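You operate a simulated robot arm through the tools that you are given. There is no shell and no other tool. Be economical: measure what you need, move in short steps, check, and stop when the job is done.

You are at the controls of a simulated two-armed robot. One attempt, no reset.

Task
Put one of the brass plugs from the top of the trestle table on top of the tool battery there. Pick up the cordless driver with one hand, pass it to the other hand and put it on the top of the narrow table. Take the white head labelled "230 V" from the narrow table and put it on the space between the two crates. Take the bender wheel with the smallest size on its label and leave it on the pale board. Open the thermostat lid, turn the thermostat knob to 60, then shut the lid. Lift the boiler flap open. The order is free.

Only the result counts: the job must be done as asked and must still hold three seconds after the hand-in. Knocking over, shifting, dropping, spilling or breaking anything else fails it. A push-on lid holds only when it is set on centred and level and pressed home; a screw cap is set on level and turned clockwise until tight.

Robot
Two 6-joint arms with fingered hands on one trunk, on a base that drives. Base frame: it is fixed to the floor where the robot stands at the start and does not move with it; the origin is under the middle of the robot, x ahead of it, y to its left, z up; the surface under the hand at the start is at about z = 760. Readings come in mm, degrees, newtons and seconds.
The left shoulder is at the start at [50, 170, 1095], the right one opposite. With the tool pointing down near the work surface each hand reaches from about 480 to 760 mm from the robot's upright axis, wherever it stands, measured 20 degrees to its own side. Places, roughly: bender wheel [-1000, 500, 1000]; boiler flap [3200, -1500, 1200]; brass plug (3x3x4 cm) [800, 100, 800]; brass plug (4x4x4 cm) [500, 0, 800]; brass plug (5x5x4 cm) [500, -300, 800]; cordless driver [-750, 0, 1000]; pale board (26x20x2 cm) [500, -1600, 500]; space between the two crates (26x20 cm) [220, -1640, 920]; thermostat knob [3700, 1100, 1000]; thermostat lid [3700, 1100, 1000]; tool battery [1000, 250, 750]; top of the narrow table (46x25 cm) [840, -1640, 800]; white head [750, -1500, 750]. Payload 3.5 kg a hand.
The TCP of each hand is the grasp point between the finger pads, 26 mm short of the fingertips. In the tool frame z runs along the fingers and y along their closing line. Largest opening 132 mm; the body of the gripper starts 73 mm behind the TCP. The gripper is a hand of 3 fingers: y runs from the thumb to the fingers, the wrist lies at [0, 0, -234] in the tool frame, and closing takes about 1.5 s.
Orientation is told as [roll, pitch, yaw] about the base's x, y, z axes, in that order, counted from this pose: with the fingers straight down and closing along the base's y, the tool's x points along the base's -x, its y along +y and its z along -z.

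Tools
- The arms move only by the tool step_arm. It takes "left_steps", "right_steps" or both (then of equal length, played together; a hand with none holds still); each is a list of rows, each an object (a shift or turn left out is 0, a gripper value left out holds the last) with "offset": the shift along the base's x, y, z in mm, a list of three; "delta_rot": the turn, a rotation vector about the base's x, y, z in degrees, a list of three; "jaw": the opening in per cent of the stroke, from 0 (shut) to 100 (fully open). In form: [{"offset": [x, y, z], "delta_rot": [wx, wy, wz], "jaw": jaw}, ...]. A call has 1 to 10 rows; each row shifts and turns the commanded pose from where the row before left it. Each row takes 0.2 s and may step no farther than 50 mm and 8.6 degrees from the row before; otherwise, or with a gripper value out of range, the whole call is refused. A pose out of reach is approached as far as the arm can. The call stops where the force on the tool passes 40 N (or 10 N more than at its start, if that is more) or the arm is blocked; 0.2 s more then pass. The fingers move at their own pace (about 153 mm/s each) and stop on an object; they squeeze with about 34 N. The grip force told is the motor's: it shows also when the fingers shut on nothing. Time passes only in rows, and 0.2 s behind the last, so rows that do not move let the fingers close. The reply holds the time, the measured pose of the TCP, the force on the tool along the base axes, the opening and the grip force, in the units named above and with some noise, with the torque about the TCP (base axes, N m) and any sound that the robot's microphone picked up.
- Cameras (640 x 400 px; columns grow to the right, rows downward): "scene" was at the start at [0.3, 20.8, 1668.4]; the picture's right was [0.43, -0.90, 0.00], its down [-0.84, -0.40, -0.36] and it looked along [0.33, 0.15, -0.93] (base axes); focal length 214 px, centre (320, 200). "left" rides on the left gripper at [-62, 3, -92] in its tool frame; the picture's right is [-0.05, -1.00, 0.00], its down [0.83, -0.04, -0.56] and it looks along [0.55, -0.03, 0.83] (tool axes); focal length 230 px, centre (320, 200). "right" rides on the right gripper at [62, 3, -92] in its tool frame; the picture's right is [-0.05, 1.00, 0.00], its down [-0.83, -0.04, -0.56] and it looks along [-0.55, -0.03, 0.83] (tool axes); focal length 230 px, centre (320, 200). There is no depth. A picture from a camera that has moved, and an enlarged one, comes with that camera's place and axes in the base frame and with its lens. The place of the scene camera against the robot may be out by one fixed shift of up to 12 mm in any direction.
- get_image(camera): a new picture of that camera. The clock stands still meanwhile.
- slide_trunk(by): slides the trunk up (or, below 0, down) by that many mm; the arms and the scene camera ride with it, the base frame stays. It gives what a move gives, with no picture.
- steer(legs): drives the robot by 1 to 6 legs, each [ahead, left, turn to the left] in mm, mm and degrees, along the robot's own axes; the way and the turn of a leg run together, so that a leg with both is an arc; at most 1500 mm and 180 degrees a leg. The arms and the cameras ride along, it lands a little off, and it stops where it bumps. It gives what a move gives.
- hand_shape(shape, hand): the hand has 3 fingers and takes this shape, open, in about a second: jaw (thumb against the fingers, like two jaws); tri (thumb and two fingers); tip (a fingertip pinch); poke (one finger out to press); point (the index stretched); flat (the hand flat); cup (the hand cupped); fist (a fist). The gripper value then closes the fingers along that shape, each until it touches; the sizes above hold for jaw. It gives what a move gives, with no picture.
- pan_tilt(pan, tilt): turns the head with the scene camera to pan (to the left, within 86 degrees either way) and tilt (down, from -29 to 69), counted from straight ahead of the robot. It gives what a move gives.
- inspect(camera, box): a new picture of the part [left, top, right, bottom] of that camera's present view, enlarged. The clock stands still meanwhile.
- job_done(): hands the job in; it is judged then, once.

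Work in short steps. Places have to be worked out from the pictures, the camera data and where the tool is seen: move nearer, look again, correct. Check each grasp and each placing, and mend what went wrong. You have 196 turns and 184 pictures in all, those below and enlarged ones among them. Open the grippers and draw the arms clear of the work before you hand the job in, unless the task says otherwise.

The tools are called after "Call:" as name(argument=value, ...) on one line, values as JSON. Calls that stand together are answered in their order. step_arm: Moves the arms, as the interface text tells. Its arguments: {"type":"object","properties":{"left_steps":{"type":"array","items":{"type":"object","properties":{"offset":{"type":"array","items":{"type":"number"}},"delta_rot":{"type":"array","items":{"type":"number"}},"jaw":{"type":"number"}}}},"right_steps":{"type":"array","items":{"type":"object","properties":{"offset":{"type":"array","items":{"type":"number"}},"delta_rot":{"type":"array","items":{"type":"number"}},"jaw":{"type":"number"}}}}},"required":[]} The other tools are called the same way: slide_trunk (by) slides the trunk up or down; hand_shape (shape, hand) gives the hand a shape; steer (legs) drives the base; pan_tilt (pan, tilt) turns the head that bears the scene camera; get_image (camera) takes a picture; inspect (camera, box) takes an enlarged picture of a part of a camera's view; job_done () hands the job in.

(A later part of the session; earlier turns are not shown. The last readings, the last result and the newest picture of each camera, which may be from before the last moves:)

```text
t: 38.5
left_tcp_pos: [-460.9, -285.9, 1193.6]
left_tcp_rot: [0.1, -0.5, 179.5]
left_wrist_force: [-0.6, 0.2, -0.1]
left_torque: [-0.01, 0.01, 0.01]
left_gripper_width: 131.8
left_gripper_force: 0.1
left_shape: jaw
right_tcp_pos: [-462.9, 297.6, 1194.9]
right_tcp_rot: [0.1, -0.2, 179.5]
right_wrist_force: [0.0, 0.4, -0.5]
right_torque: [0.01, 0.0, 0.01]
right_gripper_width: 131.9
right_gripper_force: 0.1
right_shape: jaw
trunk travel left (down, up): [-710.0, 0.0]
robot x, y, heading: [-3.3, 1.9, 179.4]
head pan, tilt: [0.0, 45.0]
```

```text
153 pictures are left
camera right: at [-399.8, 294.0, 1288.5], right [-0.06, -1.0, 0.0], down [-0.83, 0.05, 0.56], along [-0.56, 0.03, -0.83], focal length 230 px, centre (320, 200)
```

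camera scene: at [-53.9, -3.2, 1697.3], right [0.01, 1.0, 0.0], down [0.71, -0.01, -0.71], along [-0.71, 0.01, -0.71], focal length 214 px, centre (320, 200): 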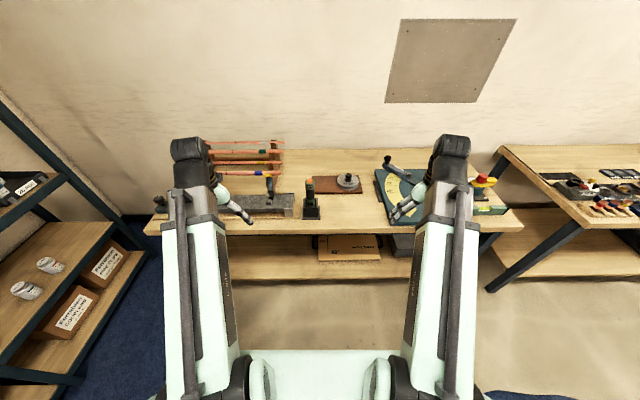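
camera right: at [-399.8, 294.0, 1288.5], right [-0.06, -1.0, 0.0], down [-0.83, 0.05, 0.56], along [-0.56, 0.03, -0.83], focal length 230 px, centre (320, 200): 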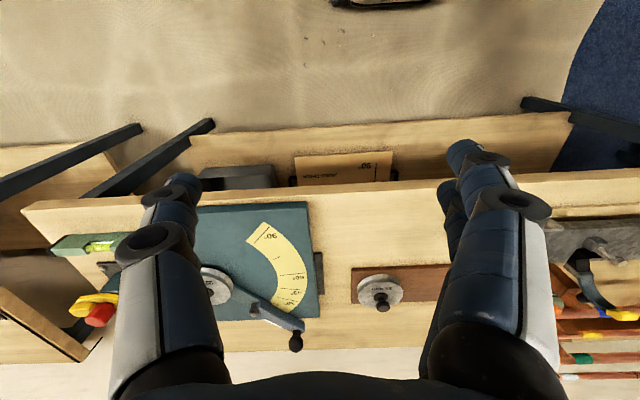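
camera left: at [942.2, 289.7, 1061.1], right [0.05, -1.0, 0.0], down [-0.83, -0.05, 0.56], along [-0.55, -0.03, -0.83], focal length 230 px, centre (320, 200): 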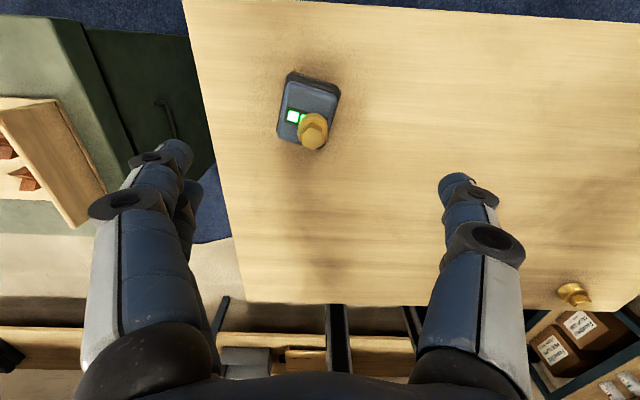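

I see the driver standing at scene (310,200), a wheel on a brown board, and another on the bender. I'll enlarge these.

Call:
inspect(camera="scene", box=[280, 150, 400, 225])

Call:
inspect(camera="scene", box=[370, 150, 510, 237])

Call:
inspect(camera="right", box=[180, 220, 440, 360])

Call:
get_image(camera="left")

```text
5.33 times, centred on (340, 188) of scene
camera zoom: at [-53.9, -3.2, 1697.3], right [0.01, 1.0, 0.0], down [0.71, -0.01, -0.71], along [-0.71, 0.01, -0.71], focal length 1144 px, centre (213, 267)
```

zoom: 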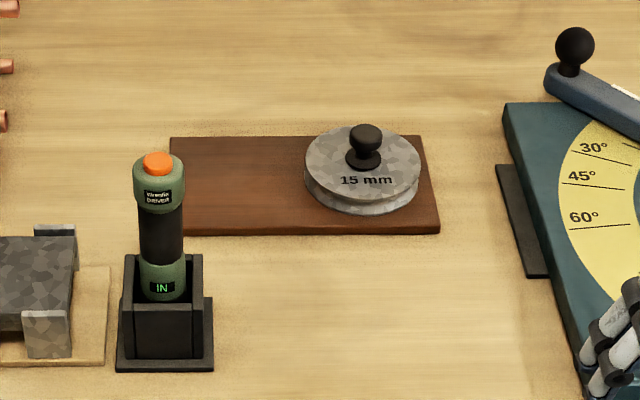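

```text
4.57 times, centred on (440, 194) of scene
camera zoom: at [-53.9, -3.2, 1697.3], right [0.01, 1.0, 0.0], down [0.71, -0.01, -0.71], along [-0.71, 0.01, -0.71], focal length 980 px, centre (-229, 230)
```

zoom: 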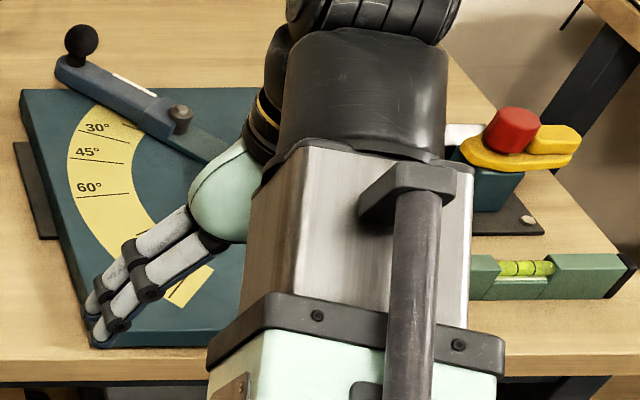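

```text
2.46 times, centred on (310, 290) of right
camera zoom: at [-399.8, 294.0, 1288.5], right [-0.06, -1.0, 0.0], down [-0.83, 0.05, 0.56], along [-0.56, 0.03, -0.83], focal length 566 px, centre (345, -22)
```

zoom: 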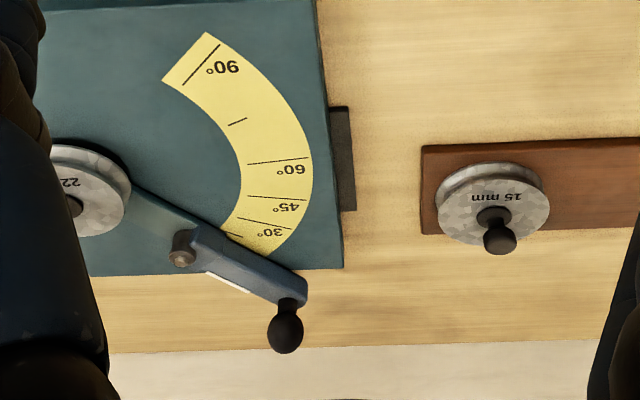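

```text
149 pictures are left
camera left: at [-521.5, -288.5, 1284.8], right [-0.04, 1.0, 0.0], down [0.83, 0.04, 0.55], along [0.55, 0.02, -0.84], focal length 230 px, centre (320, 200)
```

left: 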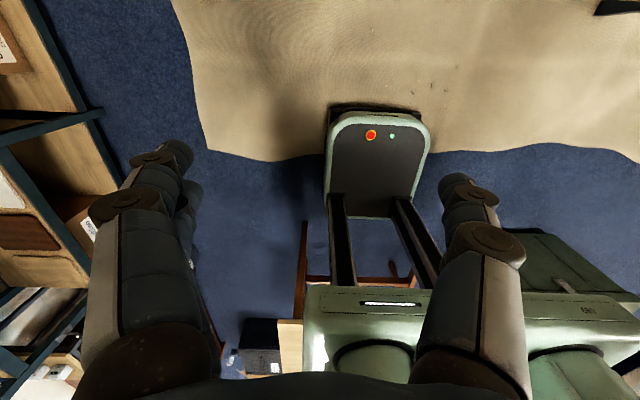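

The 15 mm wheel (on the brown board near (-960,170)) has the smallest label seen; the other reads 22. The driver stands in a holder near (-768,-60). I drive 230 mm towards the bench and look again.

Call:
steer(legs=[[230, 0, 0]])

Call:
pan_tilt(pan=0, tilt=55)

Call:
get_image(camera="scene")

Call:
get_image(camera="right")

```text
t: 40.2
left_tcp_pos: [-691.6, -282.4, 1192.2]
left_tcp_rot: [0.2, -0.2, 179.5]
left_wrist_force: [0.1, -0.8, -0.1]
left_torque: [0.03, -0.03, 0.01]
left_gripper_width: 132.3
left_gripper_force: 0.1
left_shape: jaw
right_tcp_pos: [-693.1, 299.8, 1195.3]
right_tcp_rot: [0.0, -0.3, 179.4]
right_wrist_force: [-0.4, 0.2, 0.4]
right_torque: [0.0, -0.02, 0.02]
right_gripper_width: 132.1
right_gripper_force: 0.1
right_shape: jaw
trunk travel left (down, up): [-710.0, 0.0]
robot x, y, heading: [-232.4, -0.3, 179.0]
head pan, tilt: [0.0, 45.0]
```

```text
t: 41.0
left_tcp_pos: [-689.7, -283.9, 1194.4]
left_tcp_rot: [0.2, -0.4, 179.4]
left_wrist_force: [-0.6, 0.5, -0.3]
left_torque: [0.0, 0.04, -0.02]
left_gripper_width: 132.0
left_gripper_force: 0.1
left_shape: jaw
right_tcp_pos: [-691.3, 300.5, 1195.4]
right_tcp_rot: [0.0, -0.2, 179.4]
right_wrist_force: [0.4, 0.1, 0.2]
right_torque: [0.02, -0.02, -0.01]
right_gripper_width: 132.1
right_gripper_force: 0.0
right_shape: jaw
trunk travel left (down, up): [-710.0, 0.0]
robot x, y, heading: [-228.8, -0.7, 179.3]
head pan, tilt: [0.0, 55.0]
```

```text
148 pictures are left
camera scene: at [-273.2, -1.1, 1683.9], right [0.01, 1.0, 0.0], down [0.82, -0.01, -0.57], along [-0.57, 0.01, -0.82], focal length 214 px, centre (320, 200)
```

scene: 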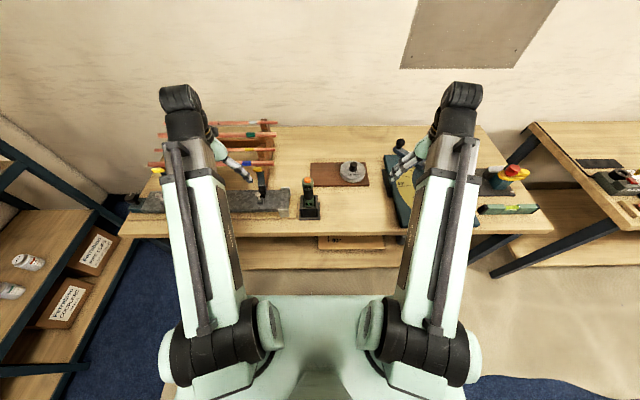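

```text
147 pictures are left
camera right: at [-628.2, 296.3, 1288.6], right [-0.06, -1.0, 0.0], down [-0.83, 0.05, 0.56], along [-0.56, 0.03, -0.83], focal length 230 px, centre (320, 200)
```

right: 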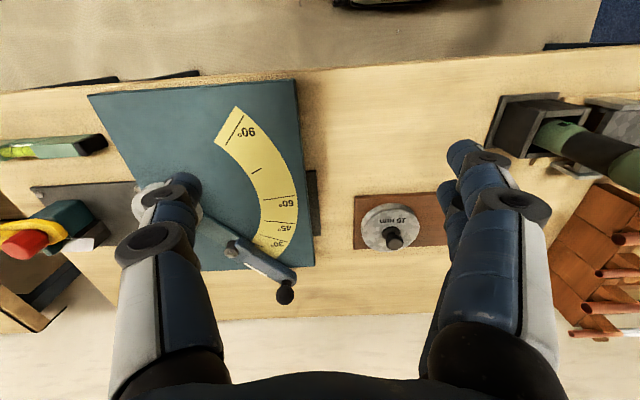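

The wheel computes to ≈(-989,157,~870). For the driver, I move the left hand closer on its side to see it with its own camera.

Call:
step_arm(left_steps=[{"offset": [-10, 15, 5]}, {"offset": [-10, 20, 5]}, {"offset": [-10, 25, 5]}, {"offset": [-10, 25, 5]}, {"offset": [0, 15, 0]}])

Call:
get_image(camera="left")

Call:
inspect(camera="scene", box=[260, 150, 380, 225])

Call:
inspect(camera="right", box=[460, 60, 640, 220])

```text
t: 42.2
left_tcp_pos: [-731.9, -182.2, 1207.7]
left_tcp_rot: [0.1, -0.7, 179.6]
left_wrist_force: [0.0, 0.4, 0.7]
left_torque: [0.01, 0.02, 0.01]
left_gripper_width: 131.9
left_gripper_force: 0.0
left_shape: jaw
left hand out of reach, approached as far as the arm can: row 3
right_tcp_pos: [-690.8, 301.2, 1195.9]
right_tcp_rot: [0.0, -0.2, 179.3]
right_wrist_force: [0.1, 0.5, -0.8]
right_torque: [0.0, 0.02, -0.03]
right_gripper_width: 132.0
right_gripper_force: 0.1
right_shape: jaw
trunk travel left (down, up): [-710.0, 0.0]
robot x, y, heading: [-229.1, 1.3, 179.4]
head pan, tilt: [0.0, 55.0]
```

```text
146 pictures are left
camera left: at [-791.9, -185.2, 1299.8], right [-0.04, 1.0, 0.0], down [0.84, 0.04, 0.55], along [0.54, 0.02, -0.84], focal length 230 px, centre (320, 200)
```

left: 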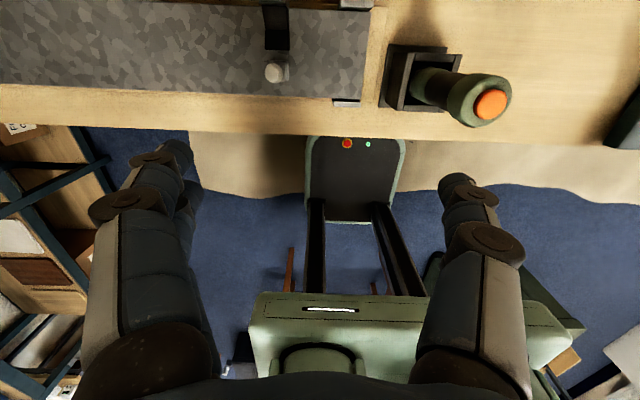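

```text
5.33 times, centred on (320, 188) of scene
camera zoom: at [-273.3, -0.9, 1683.8], right [0.01, 1.0, 0.0], down [0.82, -0.01, -0.57], along [-0.57, 0.01, -0.82], focal length 1144 px, centre (320, 267)
```

zoom: 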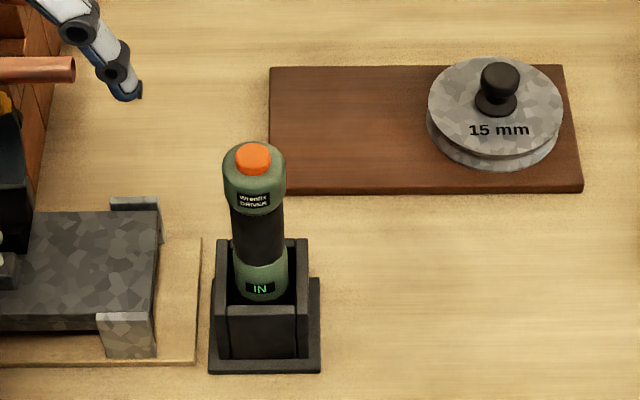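

```text
2.50 times, centred on (550, 140) of right
camera zoom: at [-628.3, 296.4, 1288.5], right [-0.06, -1.0, 0.0], down [-0.83, 0.05, 0.56], along [-0.56, 0.03, -0.83], focal length 575 px, centre (-255, 350)
```

zoom: 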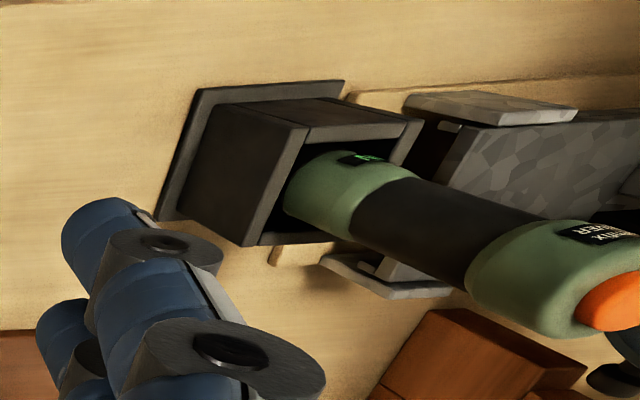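

Triangulation puts the driver's top at ≈(-762,-38,1088). I move the left hand over it, still high, and check.

Call:
step_arm(left_steps=[{"offset": [-15, 30, -5]}, {"offset": [-15, 35, -5]}, {"offset": [0, 40, -5]}, {"offset": [0, 38, -5]}, {"offset": [0, 0, 0]}])

Call:
get_image(camera="left")

Call:
get_image(camera="right")

```text
t: 43.4
left_tcp_pos: [-761.3, -38.6, 1188.7]
left_tcp_rot: [0.1, -0.4, 179.5]
left_wrist_force: [0.0, -0.3, 0.6]
left_torque: [-0.01, 0.01, -0.01]
left_gripper_width: 132.0
left_gripper_force: 0.2
left_shape: jaw
right_tcp_pos: [-689.8, 300.3, 1195.2]
right_tcp_rot: [0.1, -0.1, 179.4]
right_wrist_force: [-0.6, -0.4, 0.0]
right_torque: [0.0, 0.02, 0.01]
right_gripper_width: 131.9
right_gripper_force: 0.1
right_shape: jaw
trunk travel left (down, up): [-710.0, 0.0]
robot x, y, heading: [-230.6, 2.6, 179.6]
head pan, tilt: [0.0, 55.0]
```

```text
143 pictures are left
camera left: at [-822.4, -42.3, 1280.4], right [-0.04, 1.0, 0.0], down [0.84, 0.04, 0.55], along [0.55, 0.02, -0.84], focal length 230 px, centre (320, 200)
```

left: 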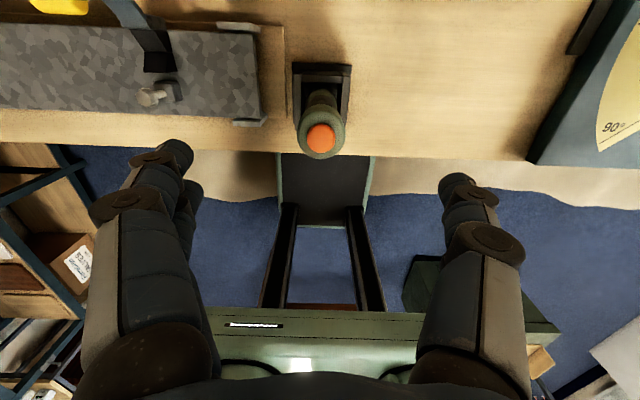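

```text
142 pictures are left
camera right: at [-628.3, 296.0, 1288.6], right [-0.06, -1.0, 0.0], down [-0.83, 0.05, 0.56], along [-0.56, 0.03, -0.83], focal length 230 px, centre (320, 200)
```

right: 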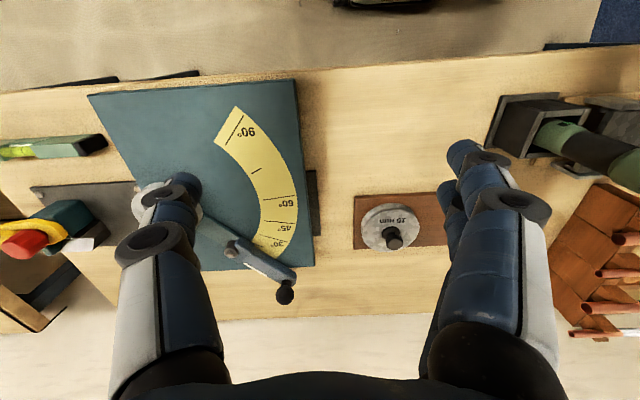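

Both views agree: top at (-761,-40,1092), directly below the hand. I descend to z≈1045 and close on the driver.

Call:
step_arm(left_steps=[{"offset": [0, 0, -40]}, {"offset": [0, -1, -40]}, {"offset": [0, 0, -35]}, {"offset": [0, 0, -27]}, {"offset": [0, 0, 0], "jaw": 0}, {"offset": [0, 0, 0]}, {"offset": [0, 0, 0]}, {"offset": [0, 0, 0]}, {"offset": [0, 0, 0]}, {"offset": [0, 0, 0]}])

Call:
get_image(camera="left")

Call:
inspect(camera="scene", box=[260, 150, 380, 225])

```text
t: 45.6
left_tcp_pos: [-763.6, -39.3, 1045.0]
left_tcp_rot: [-0.1, -0.3, 179.4]
left_wrist_force: [-0.3, 0.4, 0.5]
left_torque: [-0.01, -0.02, 0.02]
left_gripper_width: 26.6
left_gripper_force: 34.2
left_shape: jaw
right_tcp_pos: [-692.4, 300.0, 1195.2]
right_tcp_rot: [-0.1, -0.2, 179.4]
right_wrist_force: [1.3, 0.5, 0.4]
right_torque: [0.02, 0.0, -0.01]
right_gripper_width: 132.0
right_gripper_force: 0.1
right_shape: jaw
trunk travel left (down, up): [-710.0, 0.0]
robot x, y, heading: [-229.8, 4.4, 179.0]
head pan, tilt: [0.0, 55.0]
```

```text
141 pictures are left
camera left: at [-823.7, -43.3, 1137.1], right [-0.04, 1.0, 0.0], down [0.83, 0.04, 0.55], along [0.55, 0.02, -0.84], focal length 230 px, centre (320, 200)
```

left: 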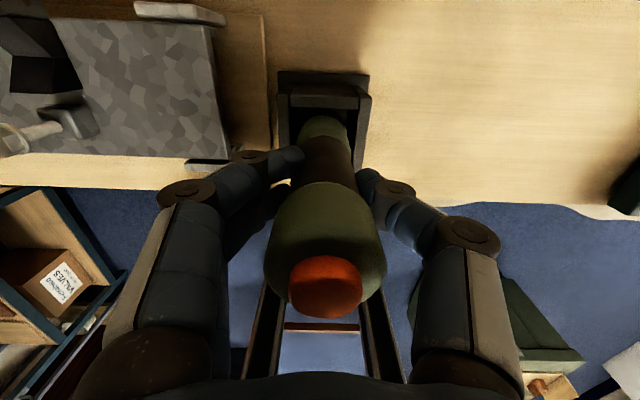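

```text
5.33 times, centred on (320, 188) of scene
camera zoom: at [-273.8, -1.1, 1683.8], right [0.01, 1.0, 0.0], down [0.82, -0.01, -0.57], along [-0.57, 0.01, -0.82], focal length 1144 px, centre (320, 267)
```

zoom: 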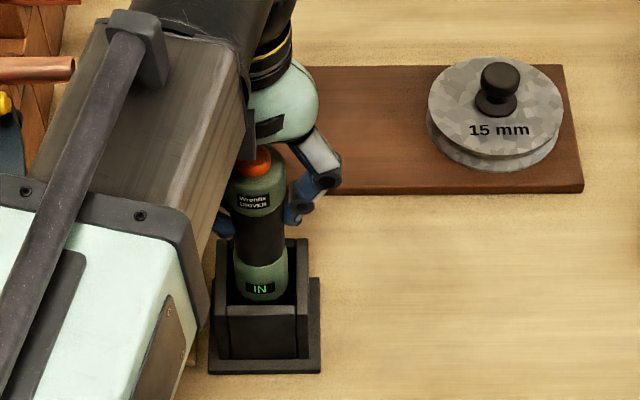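

Gripped on the black waist beneath the flared top. I lift it straight out.

Call:
step_arm(left_steps=[{"offset": [0, 0, 15]}, {"offset": [0, 0, 25]}, {"offset": [0, 0, 30]}, {"offset": [0, 0, 35]}, {"offset": [0, 0, 35]}, {"offset": [0, 0, 10]}, {"offset": [0, 0, 0]}])

Call:
get_image(camera="scene")

Call:
get_image(camera="right")

```text
t: 47.2
left_tcp_pos: [-762.2, -40.9, 1196.8]
left_tcp_rot: [0.0, -0.4, 179.4]
left_wrist_force: [0.6, 0.8, -5.7]
left_torque: [0.01, 0.03, -0.02]
left_gripper_width: 27.0
left_gripper_force: 34.1
left_shape: jaw
right_tcp_pos: [-692.0, 300.8, 1195.6]
right_tcp_rot: [-0.1, -0.1, 179.4]
right_wrist_force: [-0.3, 0.0, -0.4]
right_torque: [0.01, 0.0, -0.03]
right_gripper_width: 132.1
right_gripper_force: 0.0
right_shape: jaw
trunk travel left (down, up): [-710.0, 0.0]
robot x, y, heading: [-235.0, 0.9, 179.4]
head pan, tilt: [0.0, 55.0]
```

```text
139 pictures are left
camera scene: at [-273.8, -1.1, 1683.8], right [0.01, 1.0, 0.0], down [0.82, -0.01, -0.57], along [-0.57, 0.01, -0.82], focal length 214 px, centre (320, 200)
```

scene: 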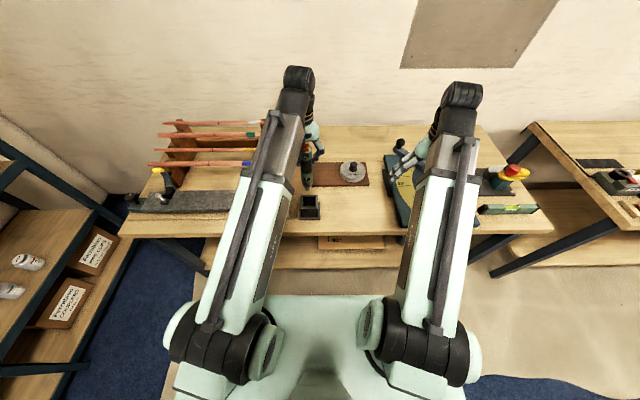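

```text
138 pictures are left
camera right: at [-628.7, 296.3, 1288.4], right [-0.06, -1.0, 0.0], down [-0.83, 0.05, 0.56], along [-0.56, 0.03, -0.83], focal length 230 px, centre (320, 200)
```

right: 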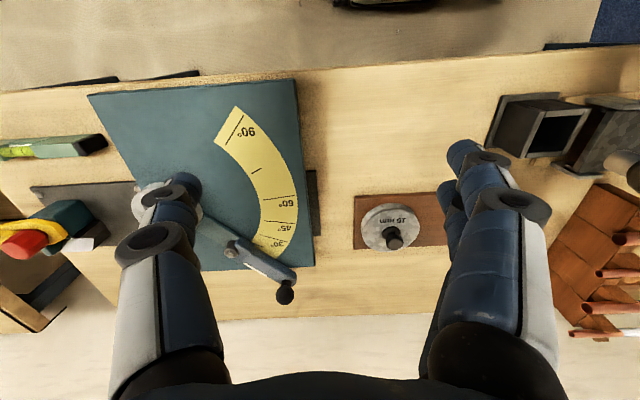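

The driver is out and held firmly (≈0.55 kg). I back 300 mm off the bench to have free space for the hand-over.

Call:
steer(legs=[[-300, 0, 0]])

Call:
step_arm(left_steps=[{"offset": [-20, 10, -25]}, {"offset": [-20, 10, -25]}, {"offset": [-20, 10, -25]}, {"offset": [-20, 10, -25]}, {"offset": [-20, 10, -25]}, {"offset": [-20, 10, -25]}], right_steps=[{"offset": [-15, 0, -40]}, {"offset": [-15, 0, -40]}, {"offset": [-15, 0, -40]}, {"offset": [-15, 0, -40]}, {"offset": [-15, 0, -40]}, {"offset": [-15, 0, -40]}])

```text
t: 49.2
left_tcp_pos: [-455.0, -42.5, 1197.1]
left_tcp_rot: [0.2, -0.6, 179.4]
left_wrist_force: [0.5, 0.1, -6.0]
left_torque: [-0.01, 0.01, -0.03]
left_gripper_width: 26.7
left_gripper_force: 34.3
left_shape: jaw
right_tcp_pos: [-383.3, 299.0, 1195.6]
right_tcp_rot: [0.0, -0.3, 179.4]
right_wrist_force: [0.3, -0.1, 0.4]
right_torque: [0.0, 0.0, -0.02]
right_gripper_width: 132.0
right_gripper_force: 0.0
right_shape: jaw
trunk travel left (down, up): [-710.0, 0.0]
robot x, y, heading: [70.9, -0.4, 179.2]
head pan, tilt: [0.0, 55.0]
```

```text
t: 50.6
left_tcp_pos: [-578.8, 16.5, 1045.7]
left_tcp_rot: [0.0, -0.4, 179.4]
left_wrist_force: [-0.5, -0.3, -6.8]
left_torque: [0.02, -0.02, 0.0]
left_gripper_width: 26.8
left_gripper_force: 33.7
left_shape: jaw
right_tcp_pos: [-475.3, 295.7, 955.6]
right_tcp_rot: [0.0, -0.3, 179.3]
right_wrist_force: [-0.1, 0.0, -0.5]
right_torque: [-0.01, 0.0, 0.01]
right_gripper_width: 131.8
right_gripper_force: 0.0
right_shape: jaw
trunk travel left (down, up): [-710.0, 0.0]
robot x, y, heading: [77.8, -2.7, 179.7]
head pan, tilt: [0.0, 55.0]
```

Now I back another 60 mm for clearance and turn the right hand to point forward.

Call:
steer(legs=[[-60, 0, 0]])

Call:
step_arm(right_steps=[{"offset": [-12, 0, -12], "delta_rot": [0, 8.5, 0]}, {"offset": [-12, 0, -12], "delta_rot": [0, 8.5, 0]}, {"offset": [-12, 0, -12], "delta_rot": [0, 8.5, 0]}, {"offset": [-12, 0, -12], "delta_rot": [0, 8.5, 0]}, {"offset": [-12, 0, -12], "delta_rot": [0, 8.5, 0]}, {"offset": [-12, 0, -12], "delta_rot": [0, 8.5, 0]}, {"offset": [-12, 0, -12], "delta_rot": [0, 8.5, 0]}, {"offset": [-12, 0, -12], "delta_rot": [0, 8.5, 0]}, {"offset": [-9, 0, -10], "delta_rot": [0, 8.5, 0]}, {"offset": [0, 0, 0], "delta_rot": [0, 8.5, 0]}])

Call:
get_image(camera="right")

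Call:
get_image(camera="scene")

```text
t: 51.6
left_tcp_pos: [-515.1, 16.5, 1048.2]
left_tcp_rot: [0.1, -0.5, 179.4]
left_wrist_force: [1.6, -0.1, -4.7]
left_torque: [-0.02, 0.05, 0.01]
left_gripper_width: 26.9
left_gripper_force: 33.6
left_shape: jaw
right_tcp_pos: [-412.3, 295.8, 957.4]
right_tcp_rot: [-0.1, -0.3, 179.3]
right_wrist_force: [0.4, -0.6, 0.6]
right_torque: [0.01, 0.04, -0.02]
right_gripper_width: 132.2
right_gripper_force: 0.1
right_shape: jaw
trunk travel left (down, up): [-710.0, 0.0]
robot x, y, heading: [137.7, 0.7, 179.3]
head pan, tilt: [0.0, 55.0]
```

```text
t: 53.8
left_tcp_pos: [-517.7, 16.3, 1046.7]
left_tcp_rot: [0.0, -0.4, 179.4]
left_wrist_force: [-0.1, -0.3, -5.8]
left_torque: [-0.02, 0.06, 0.01]
left_gripper_width: 26.8
left_gripper_force: 33.9
left_shape: jaw
right_tcp_pos: [-505.5, 292.8, 883.9]
right_tcp_rot: [1.1, -58.9, 178.6]
right_wrist_force: [-0.1, -0.7, 0.5]
right_torque: [-0.02, -0.01, 0.0]
right_gripper_width: 131.9
right_gripper_force: 0.0
right_shape: jaw
right hand out of reach, approached as far as the arm can: row 7, 8, 9, 10
trunk travel left (down, up): [-710.0, 0.0]
robot x, y, heading: [136.5, 0.4, 179.5]
head pan, tilt: [0.0, 55.0]
```

```text
137 pictures are left
camera right: at [-393.6, 288.0, 880.9], right [-0.04, -1.0, 0.05], down [0.05, 0.05, 1.0], along [-1.0, 0.04, 0.05], focal length 230 px, centre (320, 200)
```

right: 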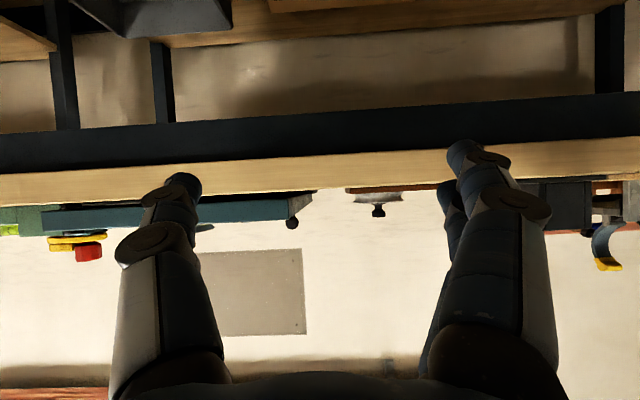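

```text
136 pictures are left
camera scene: at [92.9, -4.7, 1683.8], right [0.01, 1.0, 0.0], down [0.82, -0.01, -0.57], along [-0.57, 0.01, -0.82], focal length 214 px, centre (320, 200)
```

scene: 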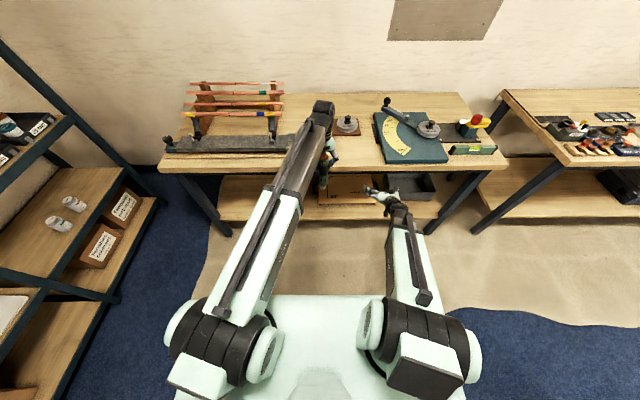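

The right wrist stops at about -59° pitch, which is good enough for gripping the upright driver. I rotate the command back to about -57° and check the pose.

Call:
step_arm(right_steps=[{"delta_rot": [0, -8.5, 0]}, {"delta_rot": [0, -8.5, 0]}, {"delta_rot": [0, -8.5, 0]}, {"delta_rot": [0, -2.5, 0]}, {"offset": [0, 0, 0]}])

```text
t: 55.0
left_tcp_pos: [-518.8, 15.7, 1047.4]
left_tcp_rot: [0.1, -0.4, 179.4]
left_wrist_force: [-0.3, 0.3, -5.9]
left_torque: [-0.05, 0.03, 0.05]
left_gripper_width: 26.8
left_gripper_force: 33.6
left_shape: jaw
right_tcp_pos: [-506.3, 293.9, 885.3]
right_tcp_rot: [0.3, -30.9, 179.2]
right_wrist_force: [0.1, 0.1, 1.1]
right_torque: [0.0, -0.02, -0.02]
right_gripper_width: 131.8
right_gripper_force: 0.0
right_shape: jaw
trunk travel left (down, up): [-710.0, 0.0]
robot x, y, heading: [135.6, -0.0, 179.3]
head pan, tilt: [0.0, 55.0]
```

The command follows the actual pose, so I rotate again to ≈-57° while sliding under the driver, at low height.

Call:
step_arm(right_steps=[{"offset": [-4, -20, -10], "delta_rot": [0, 8, 0]}, {"offset": [-4, -20, -10], "delta_rot": [0, 8, 0]}, {"offset": [-4, -20, -10], "delta_rot": [0, 8, 0]}, {"offset": [0, -30, -10]}, {"offset": [0, -30, 0]}, {"offset": [0, -40, 0]}])

Call:
get_image(camera="right")

Call:
get_image(camera="scene")

```text
t: 56.4
left_tcp_pos: [-518.0, 15.7, 1045.7]
left_tcp_rot: [0.1, -0.3, 179.4]
left_wrist_force: [-0.1, -0.8, -5.4]
left_torque: [0.0, -0.01, 0.02]
left_gripper_width: 26.8
left_gripper_force: 34.0
left_shape: jaw
right_tcp_pos: [-518.3, 132.5, 845.5]
right_tcp_rot: [1.3, -54.9, 178.5]
right_wrist_force: [0.6, 1.0, -0.1]
right_torque: [-0.04, -0.02, 0.05]
right_gripper_width: 131.8
right_gripper_force: 0.0
right_shape: jaw
trunk travel left (down, up): [-710.0, 0.0]
robot x, y, heading: [139.1, -3.5, 179.6]
head pan, tilt: [0.0, 55.0]
```

```text
135 pictures are left
camera right: at [-406.3, 128.6, 848.3], right [-0.04, -1.0, 0.05], down [-0.02, 0.06, 1.0], along [-1.0, 0.04, -0.02], focal length 230 px, centre (320, 200)
```

right: 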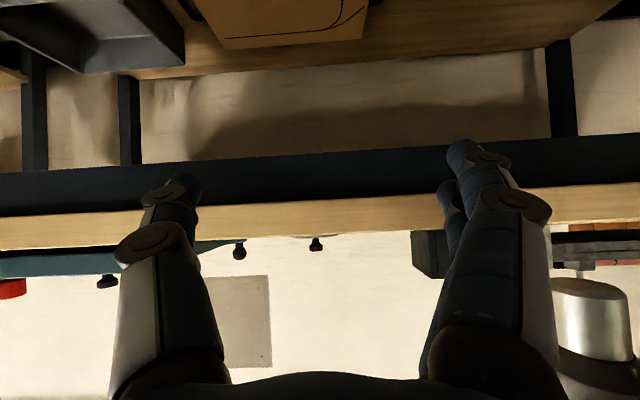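

```text
134 pictures are left
camera scene: at [92.7, -5.2, 1683.8], right [0.01, 1.0, 0.0], down [0.82, -0.01, -0.57], along [-0.57, 0.01, -0.82], focal length 214 px, centre (320, 200)
```

scene: 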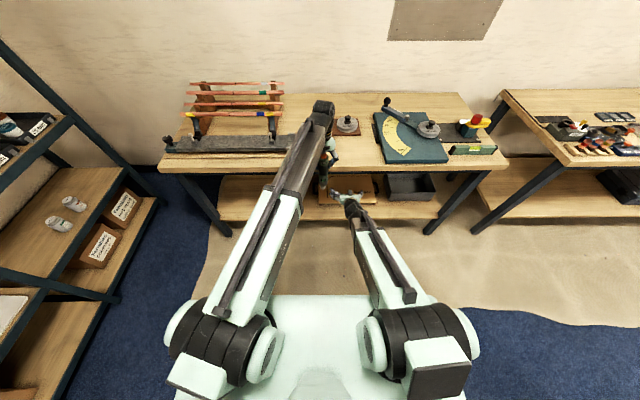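

The driver's bottom (silver) is seen at z≈887. I lower the right hand by 25 mm, then slide under the driver's axis at y≈16.

Call:
step_arm(right_steps=[{"offset": [0, 0, -25]}, {"offset": [0, -40, 0]}, {"offset": [0, -40, 0]}, {"offset": [0, -36, 0]}, {"offset": [0, 0, 0]}])

Call:
get_image(camera="right")

Call:
get_image(camera="left")

```text
t: 57.6
left_tcp_pos: [-517.5, 16.0, 1046.3]
left_tcp_rot: [0.1, -0.5, 179.4]
left_wrist_force: [0.5, -0.5, -4.6]
left_torque: [0.01, 0.0, 0.0]
left_gripper_width: 26.7
left_gripper_force: 33.8
left_shape: jaw
right_tcp_pos: [-516.7, 15.3, 819.8]
right_tcp_rot: [1.1, -54.9, 178.8]
right_wrist_force: [0.1, 0.2, -0.3]
right_torque: [0.01, -0.02, 0.01]
right_gripper_width: 132.1
right_gripper_force: 0.1
right_shape: jaw
trunk travel left (down, up): [-710.0, 0.0]
robot x, y, heading: [136.5, -1.0, 179.3]
head pan, tilt: [0.0, 55.0]
```

```text
133 pictures are left
camera right: at [-405.8, 10.9, 823.4], right [-0.04, -1.0, 0.05], down [-0.02, 0.05, 1.0], along [-1.0, 0.04, -0.02], focal length 230 px, centre (320, 200)
```

right: 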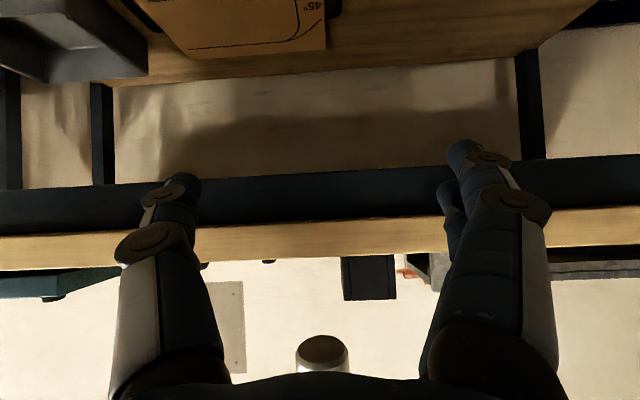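

```text
132 pictures are left
camera left: at [-578.6, 13.0, 1138.1], right [-0.04, 1.0, 0.0], down [0.83, 0.04, 0.55], along [0.55, 0.02, -0.84], focal length 230 px, centre (320, 200)
```

left: 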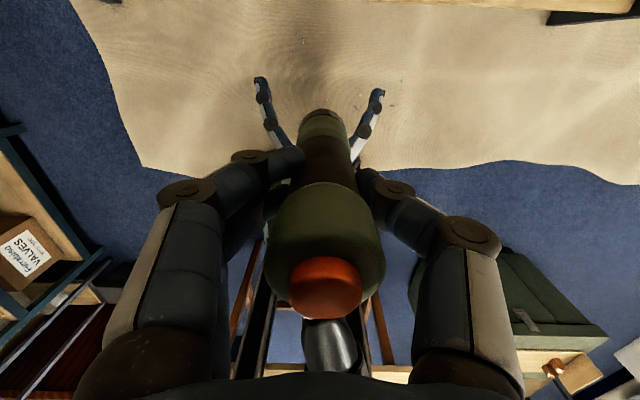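

The driver hangs centred between the right fingers. I raise the right hand to z≈945 and close it.

Call:
step_arm(right_steps=[{"offset": [0, 0, 30]}, {"offset": [0, 0, 30]}, {"offset": [0, 0, 30]}, {"offset": [0, 0, 25]}, {"offset": [0, 0, 10]}, {"offset": [0, 0, 0]}])

Call:
get_image(camera="left")

Call:
get_image(camera="right")

```text
t: 59.0
left_tcp_pos: [-518.1, 16.4, 1047.0]
left_tcp_rot: [0.2, -0.4, 179.4]
left_wrist_force: [-0.9, -0.3, -6.3]
left_torque: [-0.05, 0.02, 0.01]
left_gripper_width: 26.8
left_gripper_force: 34.3
left_shape: jaw
right_tcp_pos: [-519.1, 16.4, 946.0]
right_tcp_rot: [0.9, -54.9, 178.7]
right_wrist_force: [0.2, 0.1, 0.3]
right_torque: [-0.01, 0.01, -0.01]
right_gripper_width: 131.9
right_gripper_force: 0.0
right_shape: jaw
trunk travel left (down, up): [-710.0, 0.0]
robot x, y, heading: [134.2, -0.4, 179.5]
head pan, tilt: [0.0, 55.0]
```

```text
131 pictures are left
camera left: at [-578.6, 12.7, 1138.1], right [-0.04, 1.0, 0.0], down [0.83, 0.04, 0.55], along [0.55, 0.02, -0.84], focal length 230 px, centre (320, 200)
```

left: 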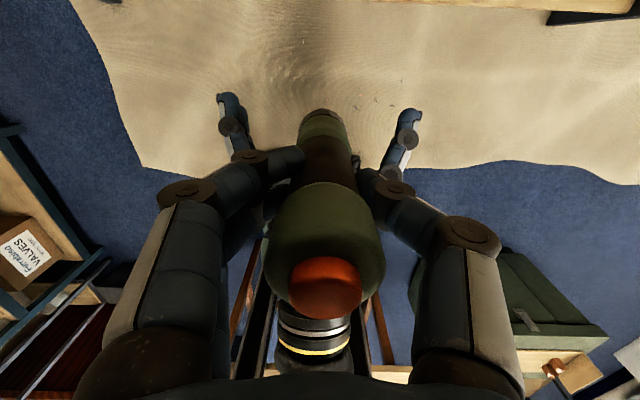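

```text
130 pictures are left
camera right: at [-406.8, 12.3, 949.3], right [-0.04, -1.0, 0.05], down [-0.02, 0.05, 1.0], along [-1.0, 0.04, -0.02], focal length 230 px, centre (320, 200)
```

right: 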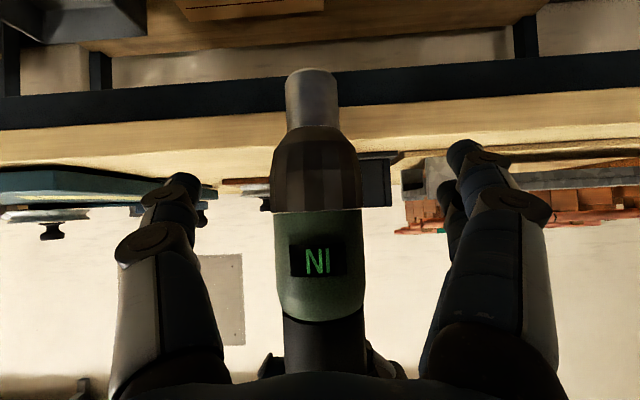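

All is aligned; I raise the right hand 14 mm more onto the green section and close it.

Call:
step_arm(right_steps=[{"offset": [0, 0, 14]}, {"offset": [0, 0, 0], "jaw": 0}, {"offset": [0, 0, 0]}, {"offset": [0, 0, 0]}, {"offset": [0, 0, 0]}, {"offset": [0, 0, 0]}, {"offset": [0, 0, 0]}])

Call:
get_image(camera="right")

Call:
get_image(camera="left")

```text
t: 60.6
left_tcp_pos: [-518.1, 16.0, 1046.1]
left_tcp_rot: [0.1, -0.4, 179.4]
left_wrist_force: [7.8, -3.1, 0.8]
left_torque: [-0.28, -0.52, 0.03]
left_gripper_width: 27.1
left_gripper_force: 34.5
left_shape: jaw
right_tcp_pos: [-518.4, 17.0, 960.2]
right_tcp_rot: [0.9, -55.0, 178.7]
right_wrist_force: [-6.5, 3.0, -6.1]
right_torque: [0.0, 0.07, -0.02]
right_gripper_width: 5.1
right_gripper_force: 34.0
right_shape: jaw
trunk travel left (down, up): [-710.0, 0.0]
robot x, y, heading: [134.4, -0.6, 179.4]
head pan, tilt: [0.0, 55.0]
```

```text
129 pictures are left
camera right: at [-406.8, 12.6, 963.0], right [-0.04, -1.0, 0.05], down [-0.02, 0.05, 1.0], along [-1.0, 0.04, -0.02], focal length 230 px, centre (320, 200)
```

right: 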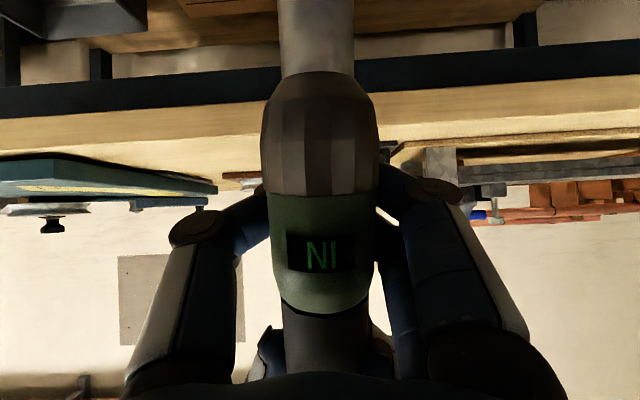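

```text
128 pictures are left
camera left: at [-578.5, 12.6, 1138.2], right [-0.04, 1.0, 0.0], down [0.83, 0.04, 0.55], along [0.55, 0.02, -0.84], focal length 230 px, centre (320, 200)
```

left: 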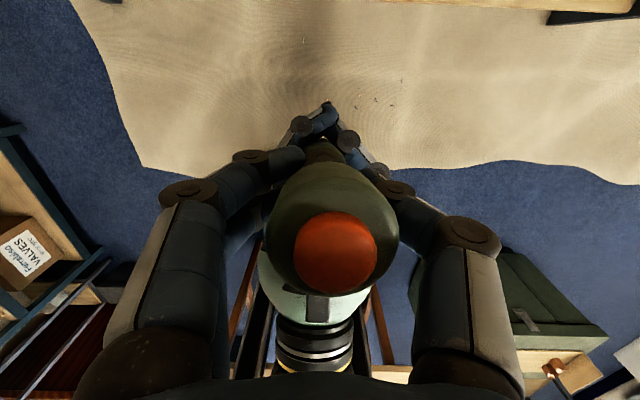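

The right fingers have wrapped round the driver. I open the left hand and draw it up.

Call:
step_arm(left_steps=[{"offset": [0, 0, 0], "jaw": 100}, {"offset": [0, 0, 0]}, {"offset": [0, 0, 0]}, {"offset": [0, 0, 0]}, {"offset": [0, 0, 0]}, {"offset": [0, 0, 0]}])

Call:
get_image(camera="left")

Call:
get_image(camera="right")

```text
t: 62.0
left_tcp_pos: [-517.9, 15.4, 1046.9]
left_tcp_rot: [0.1, -0.4, 179.4]
left_wrist_force: [0.6, -0.5, -0.2]
left_torque: [0.02, 0.0, -0.01]
left_gripper_width: 131.6
left_gripper_force: 0.1
left_shape: jaw
right_tcp_pos: [-518.5, 18.2, 959.6]
right_tcp_rot: [0.9, -55.0, 178.7]
right_wrist_force: [0.5, -0.2, -0.1]
right_torque: [0.0, 0.0, -0.03]
right_gripper_width: 1.2
right_gripper_force: 34.4
right_shape: jaw
trunk travel left (down, up): [-710.0, 0.0]
robot x, y, heading: [136.2, -1.5, 179.4]
head pan, tilt: [0.0, 55.0]
heard: click
```

```text
127 pictures are left
camera left: at [-578.2, 12.7, 1138.4], right [-0.04, 1.0, 0.0], down [0.83, 0.04, 0.55], along [0.55, 0.02, -0.84], focal length 230 px, centre (320, 200)
```

left: 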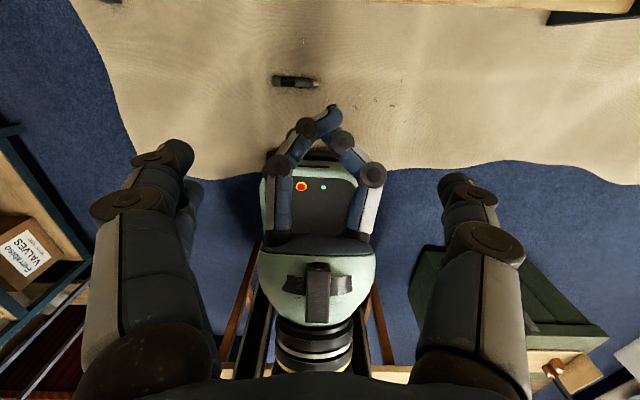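

```text
126 pictures are left
camera right: at [-406.5, 12.5, 963.4], right [-0.04, -1.0, 0.05], down [-0.02, 0.05, 1.0], along [-1.0, 0.04, -0.02], focal length 230 px, centre (320, 200)
```

right: 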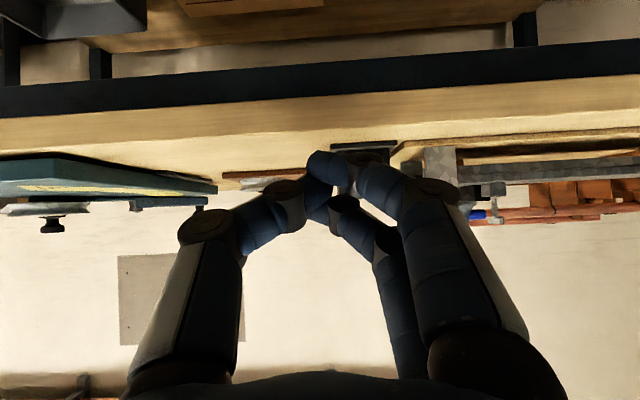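

The wrapped grip slipped and the driver fell onto the floor sheet near (-450,-96). I'll recover it: first open and straighten the right hand and move it aside.

Call:
step_arm(right_steps=[{"offset": [0, 25, 5], "jaw": 100, "delta_rot": [0, -8, 0]}, {"offset": [0, 35, 10], "delta_rot": [0, -8, 0]}, {"offset": [0, 35, 10], "delta_rot": [0, -8, 0]}, {"offset": [0, 35, 10], "delta_rot": [0, -8, 0]}, {"offset": [0, 35, 10], "delta_rot": [0, -8, 0]}, {"offset": [0, 35, 10], "delta_rot": [0, -8, 0]}, {"offset": [0, 35, 10], "delta_rot": [0, -7, 0]}, {"offset": [0, 30, 10]}], left_steps=[{"offset": [5, -20, 5]}, {"offset": [5, -20, 5]}, {"offset": [5, -20, 5]}, {"offset": [5, -20, 5]}, {"offset": [5, -20, 5]}, {"offset": [5, -20, 5]}, {"offset": [0, -20, 5]}, {"offset": [0, -10, 0]}])

Call:
pan_tilt(pan=0, tilt=69)

Call:
get_image(camera="scene")

Call:
get_image(camera="left")

Call:
get_image(camera="right")

```text
t: 63.8
left_tcp_pos: [-487.4, -134.7, 1081.4]
left_tcp_rot: [0.0, -0.3, 179.4]
left_wrist_force: [-0.2, -0.6, 0.0]
left_torque: [0.0, 0.0, 0.0]
left_gripper_width: 132.1
left_gripper_force: 0.0
left_shape: jaw
right_tcp_pos: [-518.9, 282.6, 1033.9]
right_tcp_rot: [0.0, 0.1, 179.3]
right_wrist_force: [0.4, 0.4, -0.3]
right_torque: [-0.02, -0.01, 0.01]
right_gripper_width: 131.7
right_gripper_force: 0.0
right_shape: jaw
trunk travel left (down, up): [-710.0, 0.0]
robot x, y, heading: [134.3, 0.1, 179.3]
head pan, tilt: [0.0, 55.0]
```

```text
t: 64.6
left_tcp_pos: [-488.8, -132.6, 1081.2]
left_tcp_rot: [0.1, -0.5, 179.5]
left_wrist_force: [-0.7, -0.8, -1.2]
left_torque: [0.0, 0.01, 0.03]
left_gripper_width: 132.0
left_gripper_force: 0.1
left_shape: jaw
right_tcp_pos: [-520.2, 283.0, 1033.6]
right_tcp_rot: [-0.1, 0.0, 179.3]
right_wrist_force: [-0.1, -0.4, -1.2]
right_torque: [0.0, -0.01, -0.01]
right_gripper_width: 131.7
right_gripper_force: 0.1
right_shape: jaw
trunk travel left (down, up): [-710.0, 0.0]
robot x, y, heading: [133.0, -1.6, 179.3]
head pan, tilt: [0.0, 68.8]
```

```text
125 pictures are left
camera scene: at [109.5, -4.8, 1668.4], right [0.01, 1.0, 0.0], down [0.93, -0.01, -0.36], along [-0.36, 0.0, -0.93], focal length 214 px, centre (320, 200)
```

scene: 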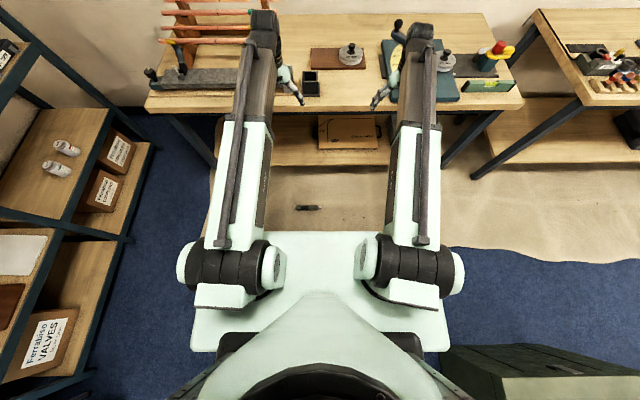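

```text
124 pictures are left
camera left: at [-548.3, -137.7, 1173.4], right [-0.04, 1.0, 0.0], down [0.83, 0.04, 0.55], along [0.55, 0.02, -0.84], focal length 230 px, centre (320, 200)
```

left: 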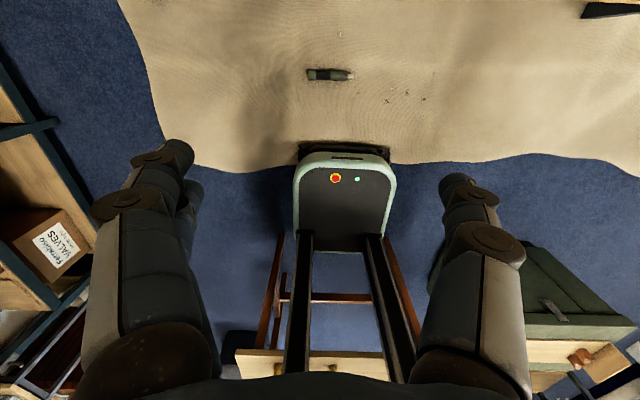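

```text
123 pictures are left
camera right: at [-457.0, 277.9, 1126.3], right [-0.06, -1.0, 0.0], down [-0.83, 0.05, 0.55], along [-0.55, 0.04, -0.83], focal length 230 px, centre (320, 200)
```

right: 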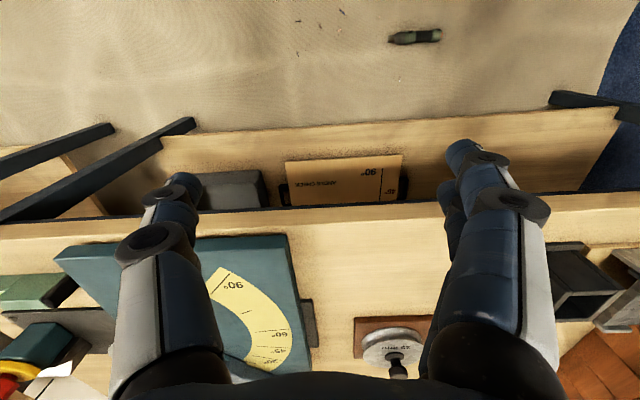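

The driver lies along y, centred near (-450,-91). I turn the left hand 90° so it closes across it, and lower the trunk 600 mm.

Call:
step_arm(left_steps=[{"offset": [3, 0, 0], "delta_rot": [0, 0, 8.5]}, {"offset": [3, 0, 0], "delta_rot": [0, 0, 8.5]}, {"offset": [3, 0, 0], "delta_rot": [0, 0, 8.5]}, {"offset": [3, 0, 0], "delta_rot": [0, 0, 8.5]}, {"offset": [3, 0, 0], "delta_rot": [0, 0, 8.5]}, {"offset": [3, 0, 0], "delta_rot": [0, 0, 8.5]}, {"offset": [3, 0, 0], "delta_rot": [0, 0, 8.5]}, {"offset": [3, 0, 0], "delta_rot": [0, 0, 8.5]}, {"offset": [3, 0, 0], "delta_rot": [0, 0, 8.5]}, {"offset": [3, 0, 0], "delta_rot": [0, 0, 8.5]}])

Call:
slide_trunk(by=-600)

Call:
get_image(camera="left")

Call:
get_image(camera="scene")

```text
t: 66.8
left_tcp_pos: [-460.8, -135.1, 1081.3]
left_tcp_rot: [0.1, -0.3, -101.5]
left_wrist_force: [-0.5, 0.1, 1.1]
left_torque: [0.04, 0.02, -0.01]
left_gripper_width: 131.9
left_gripper_force: 0.0
left_shape: jaw
left hand out of reach, approached as far as the arm can: row 10
right_tcp_pos: [-520.3, 282.5, 1033.8]
right_tcp_rot: [-0.2, 0.0, 179.3]
right_wrist_force: [-0.7, -0.1, -0.5]
right_torque: [0.03, -0.04, 0.0]
right_gripper_width: 131.8
right_gripper_force: 0.1
right_shape: jaw
trunk travel left (down, up): [-710.0, 0.0]
robot x, y, heading: [134.0, -0.7, 179.2]
head pan, tilt: [0.0, 68.8]
```

```text
refused: -600 is not a number from -400 to 400
```

```text
122 pictures are left
camera left: at [-468.9, -196.3, 1173.2], right [-0.99, 0.15, 0.0], down [0.12, 0.83, 0.55], along [0.08, 0.54, -0.83], focal length 230 px, centre (320, 200)
```

left: 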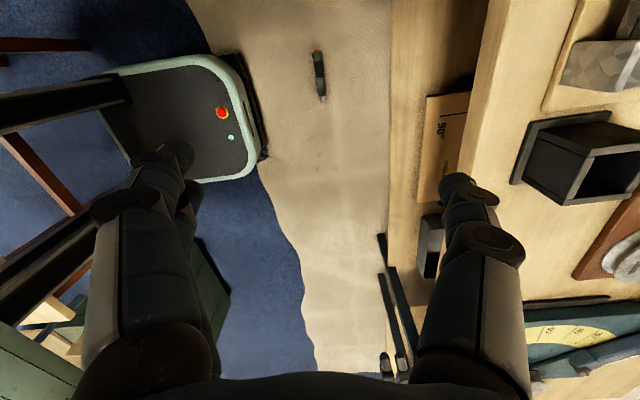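

```text
121 pictures are left
camera scene: at [109.5, -4.9, 1668.4], right [0.01, 1.0, 0.0], down [0.93, -0.01, -0.36], along [-0.36, 0.0, -0.93], focal length 214 px, centre (320, 200)
```

scene: 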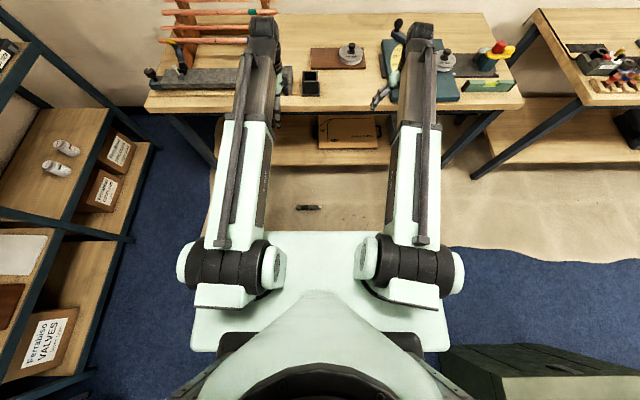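

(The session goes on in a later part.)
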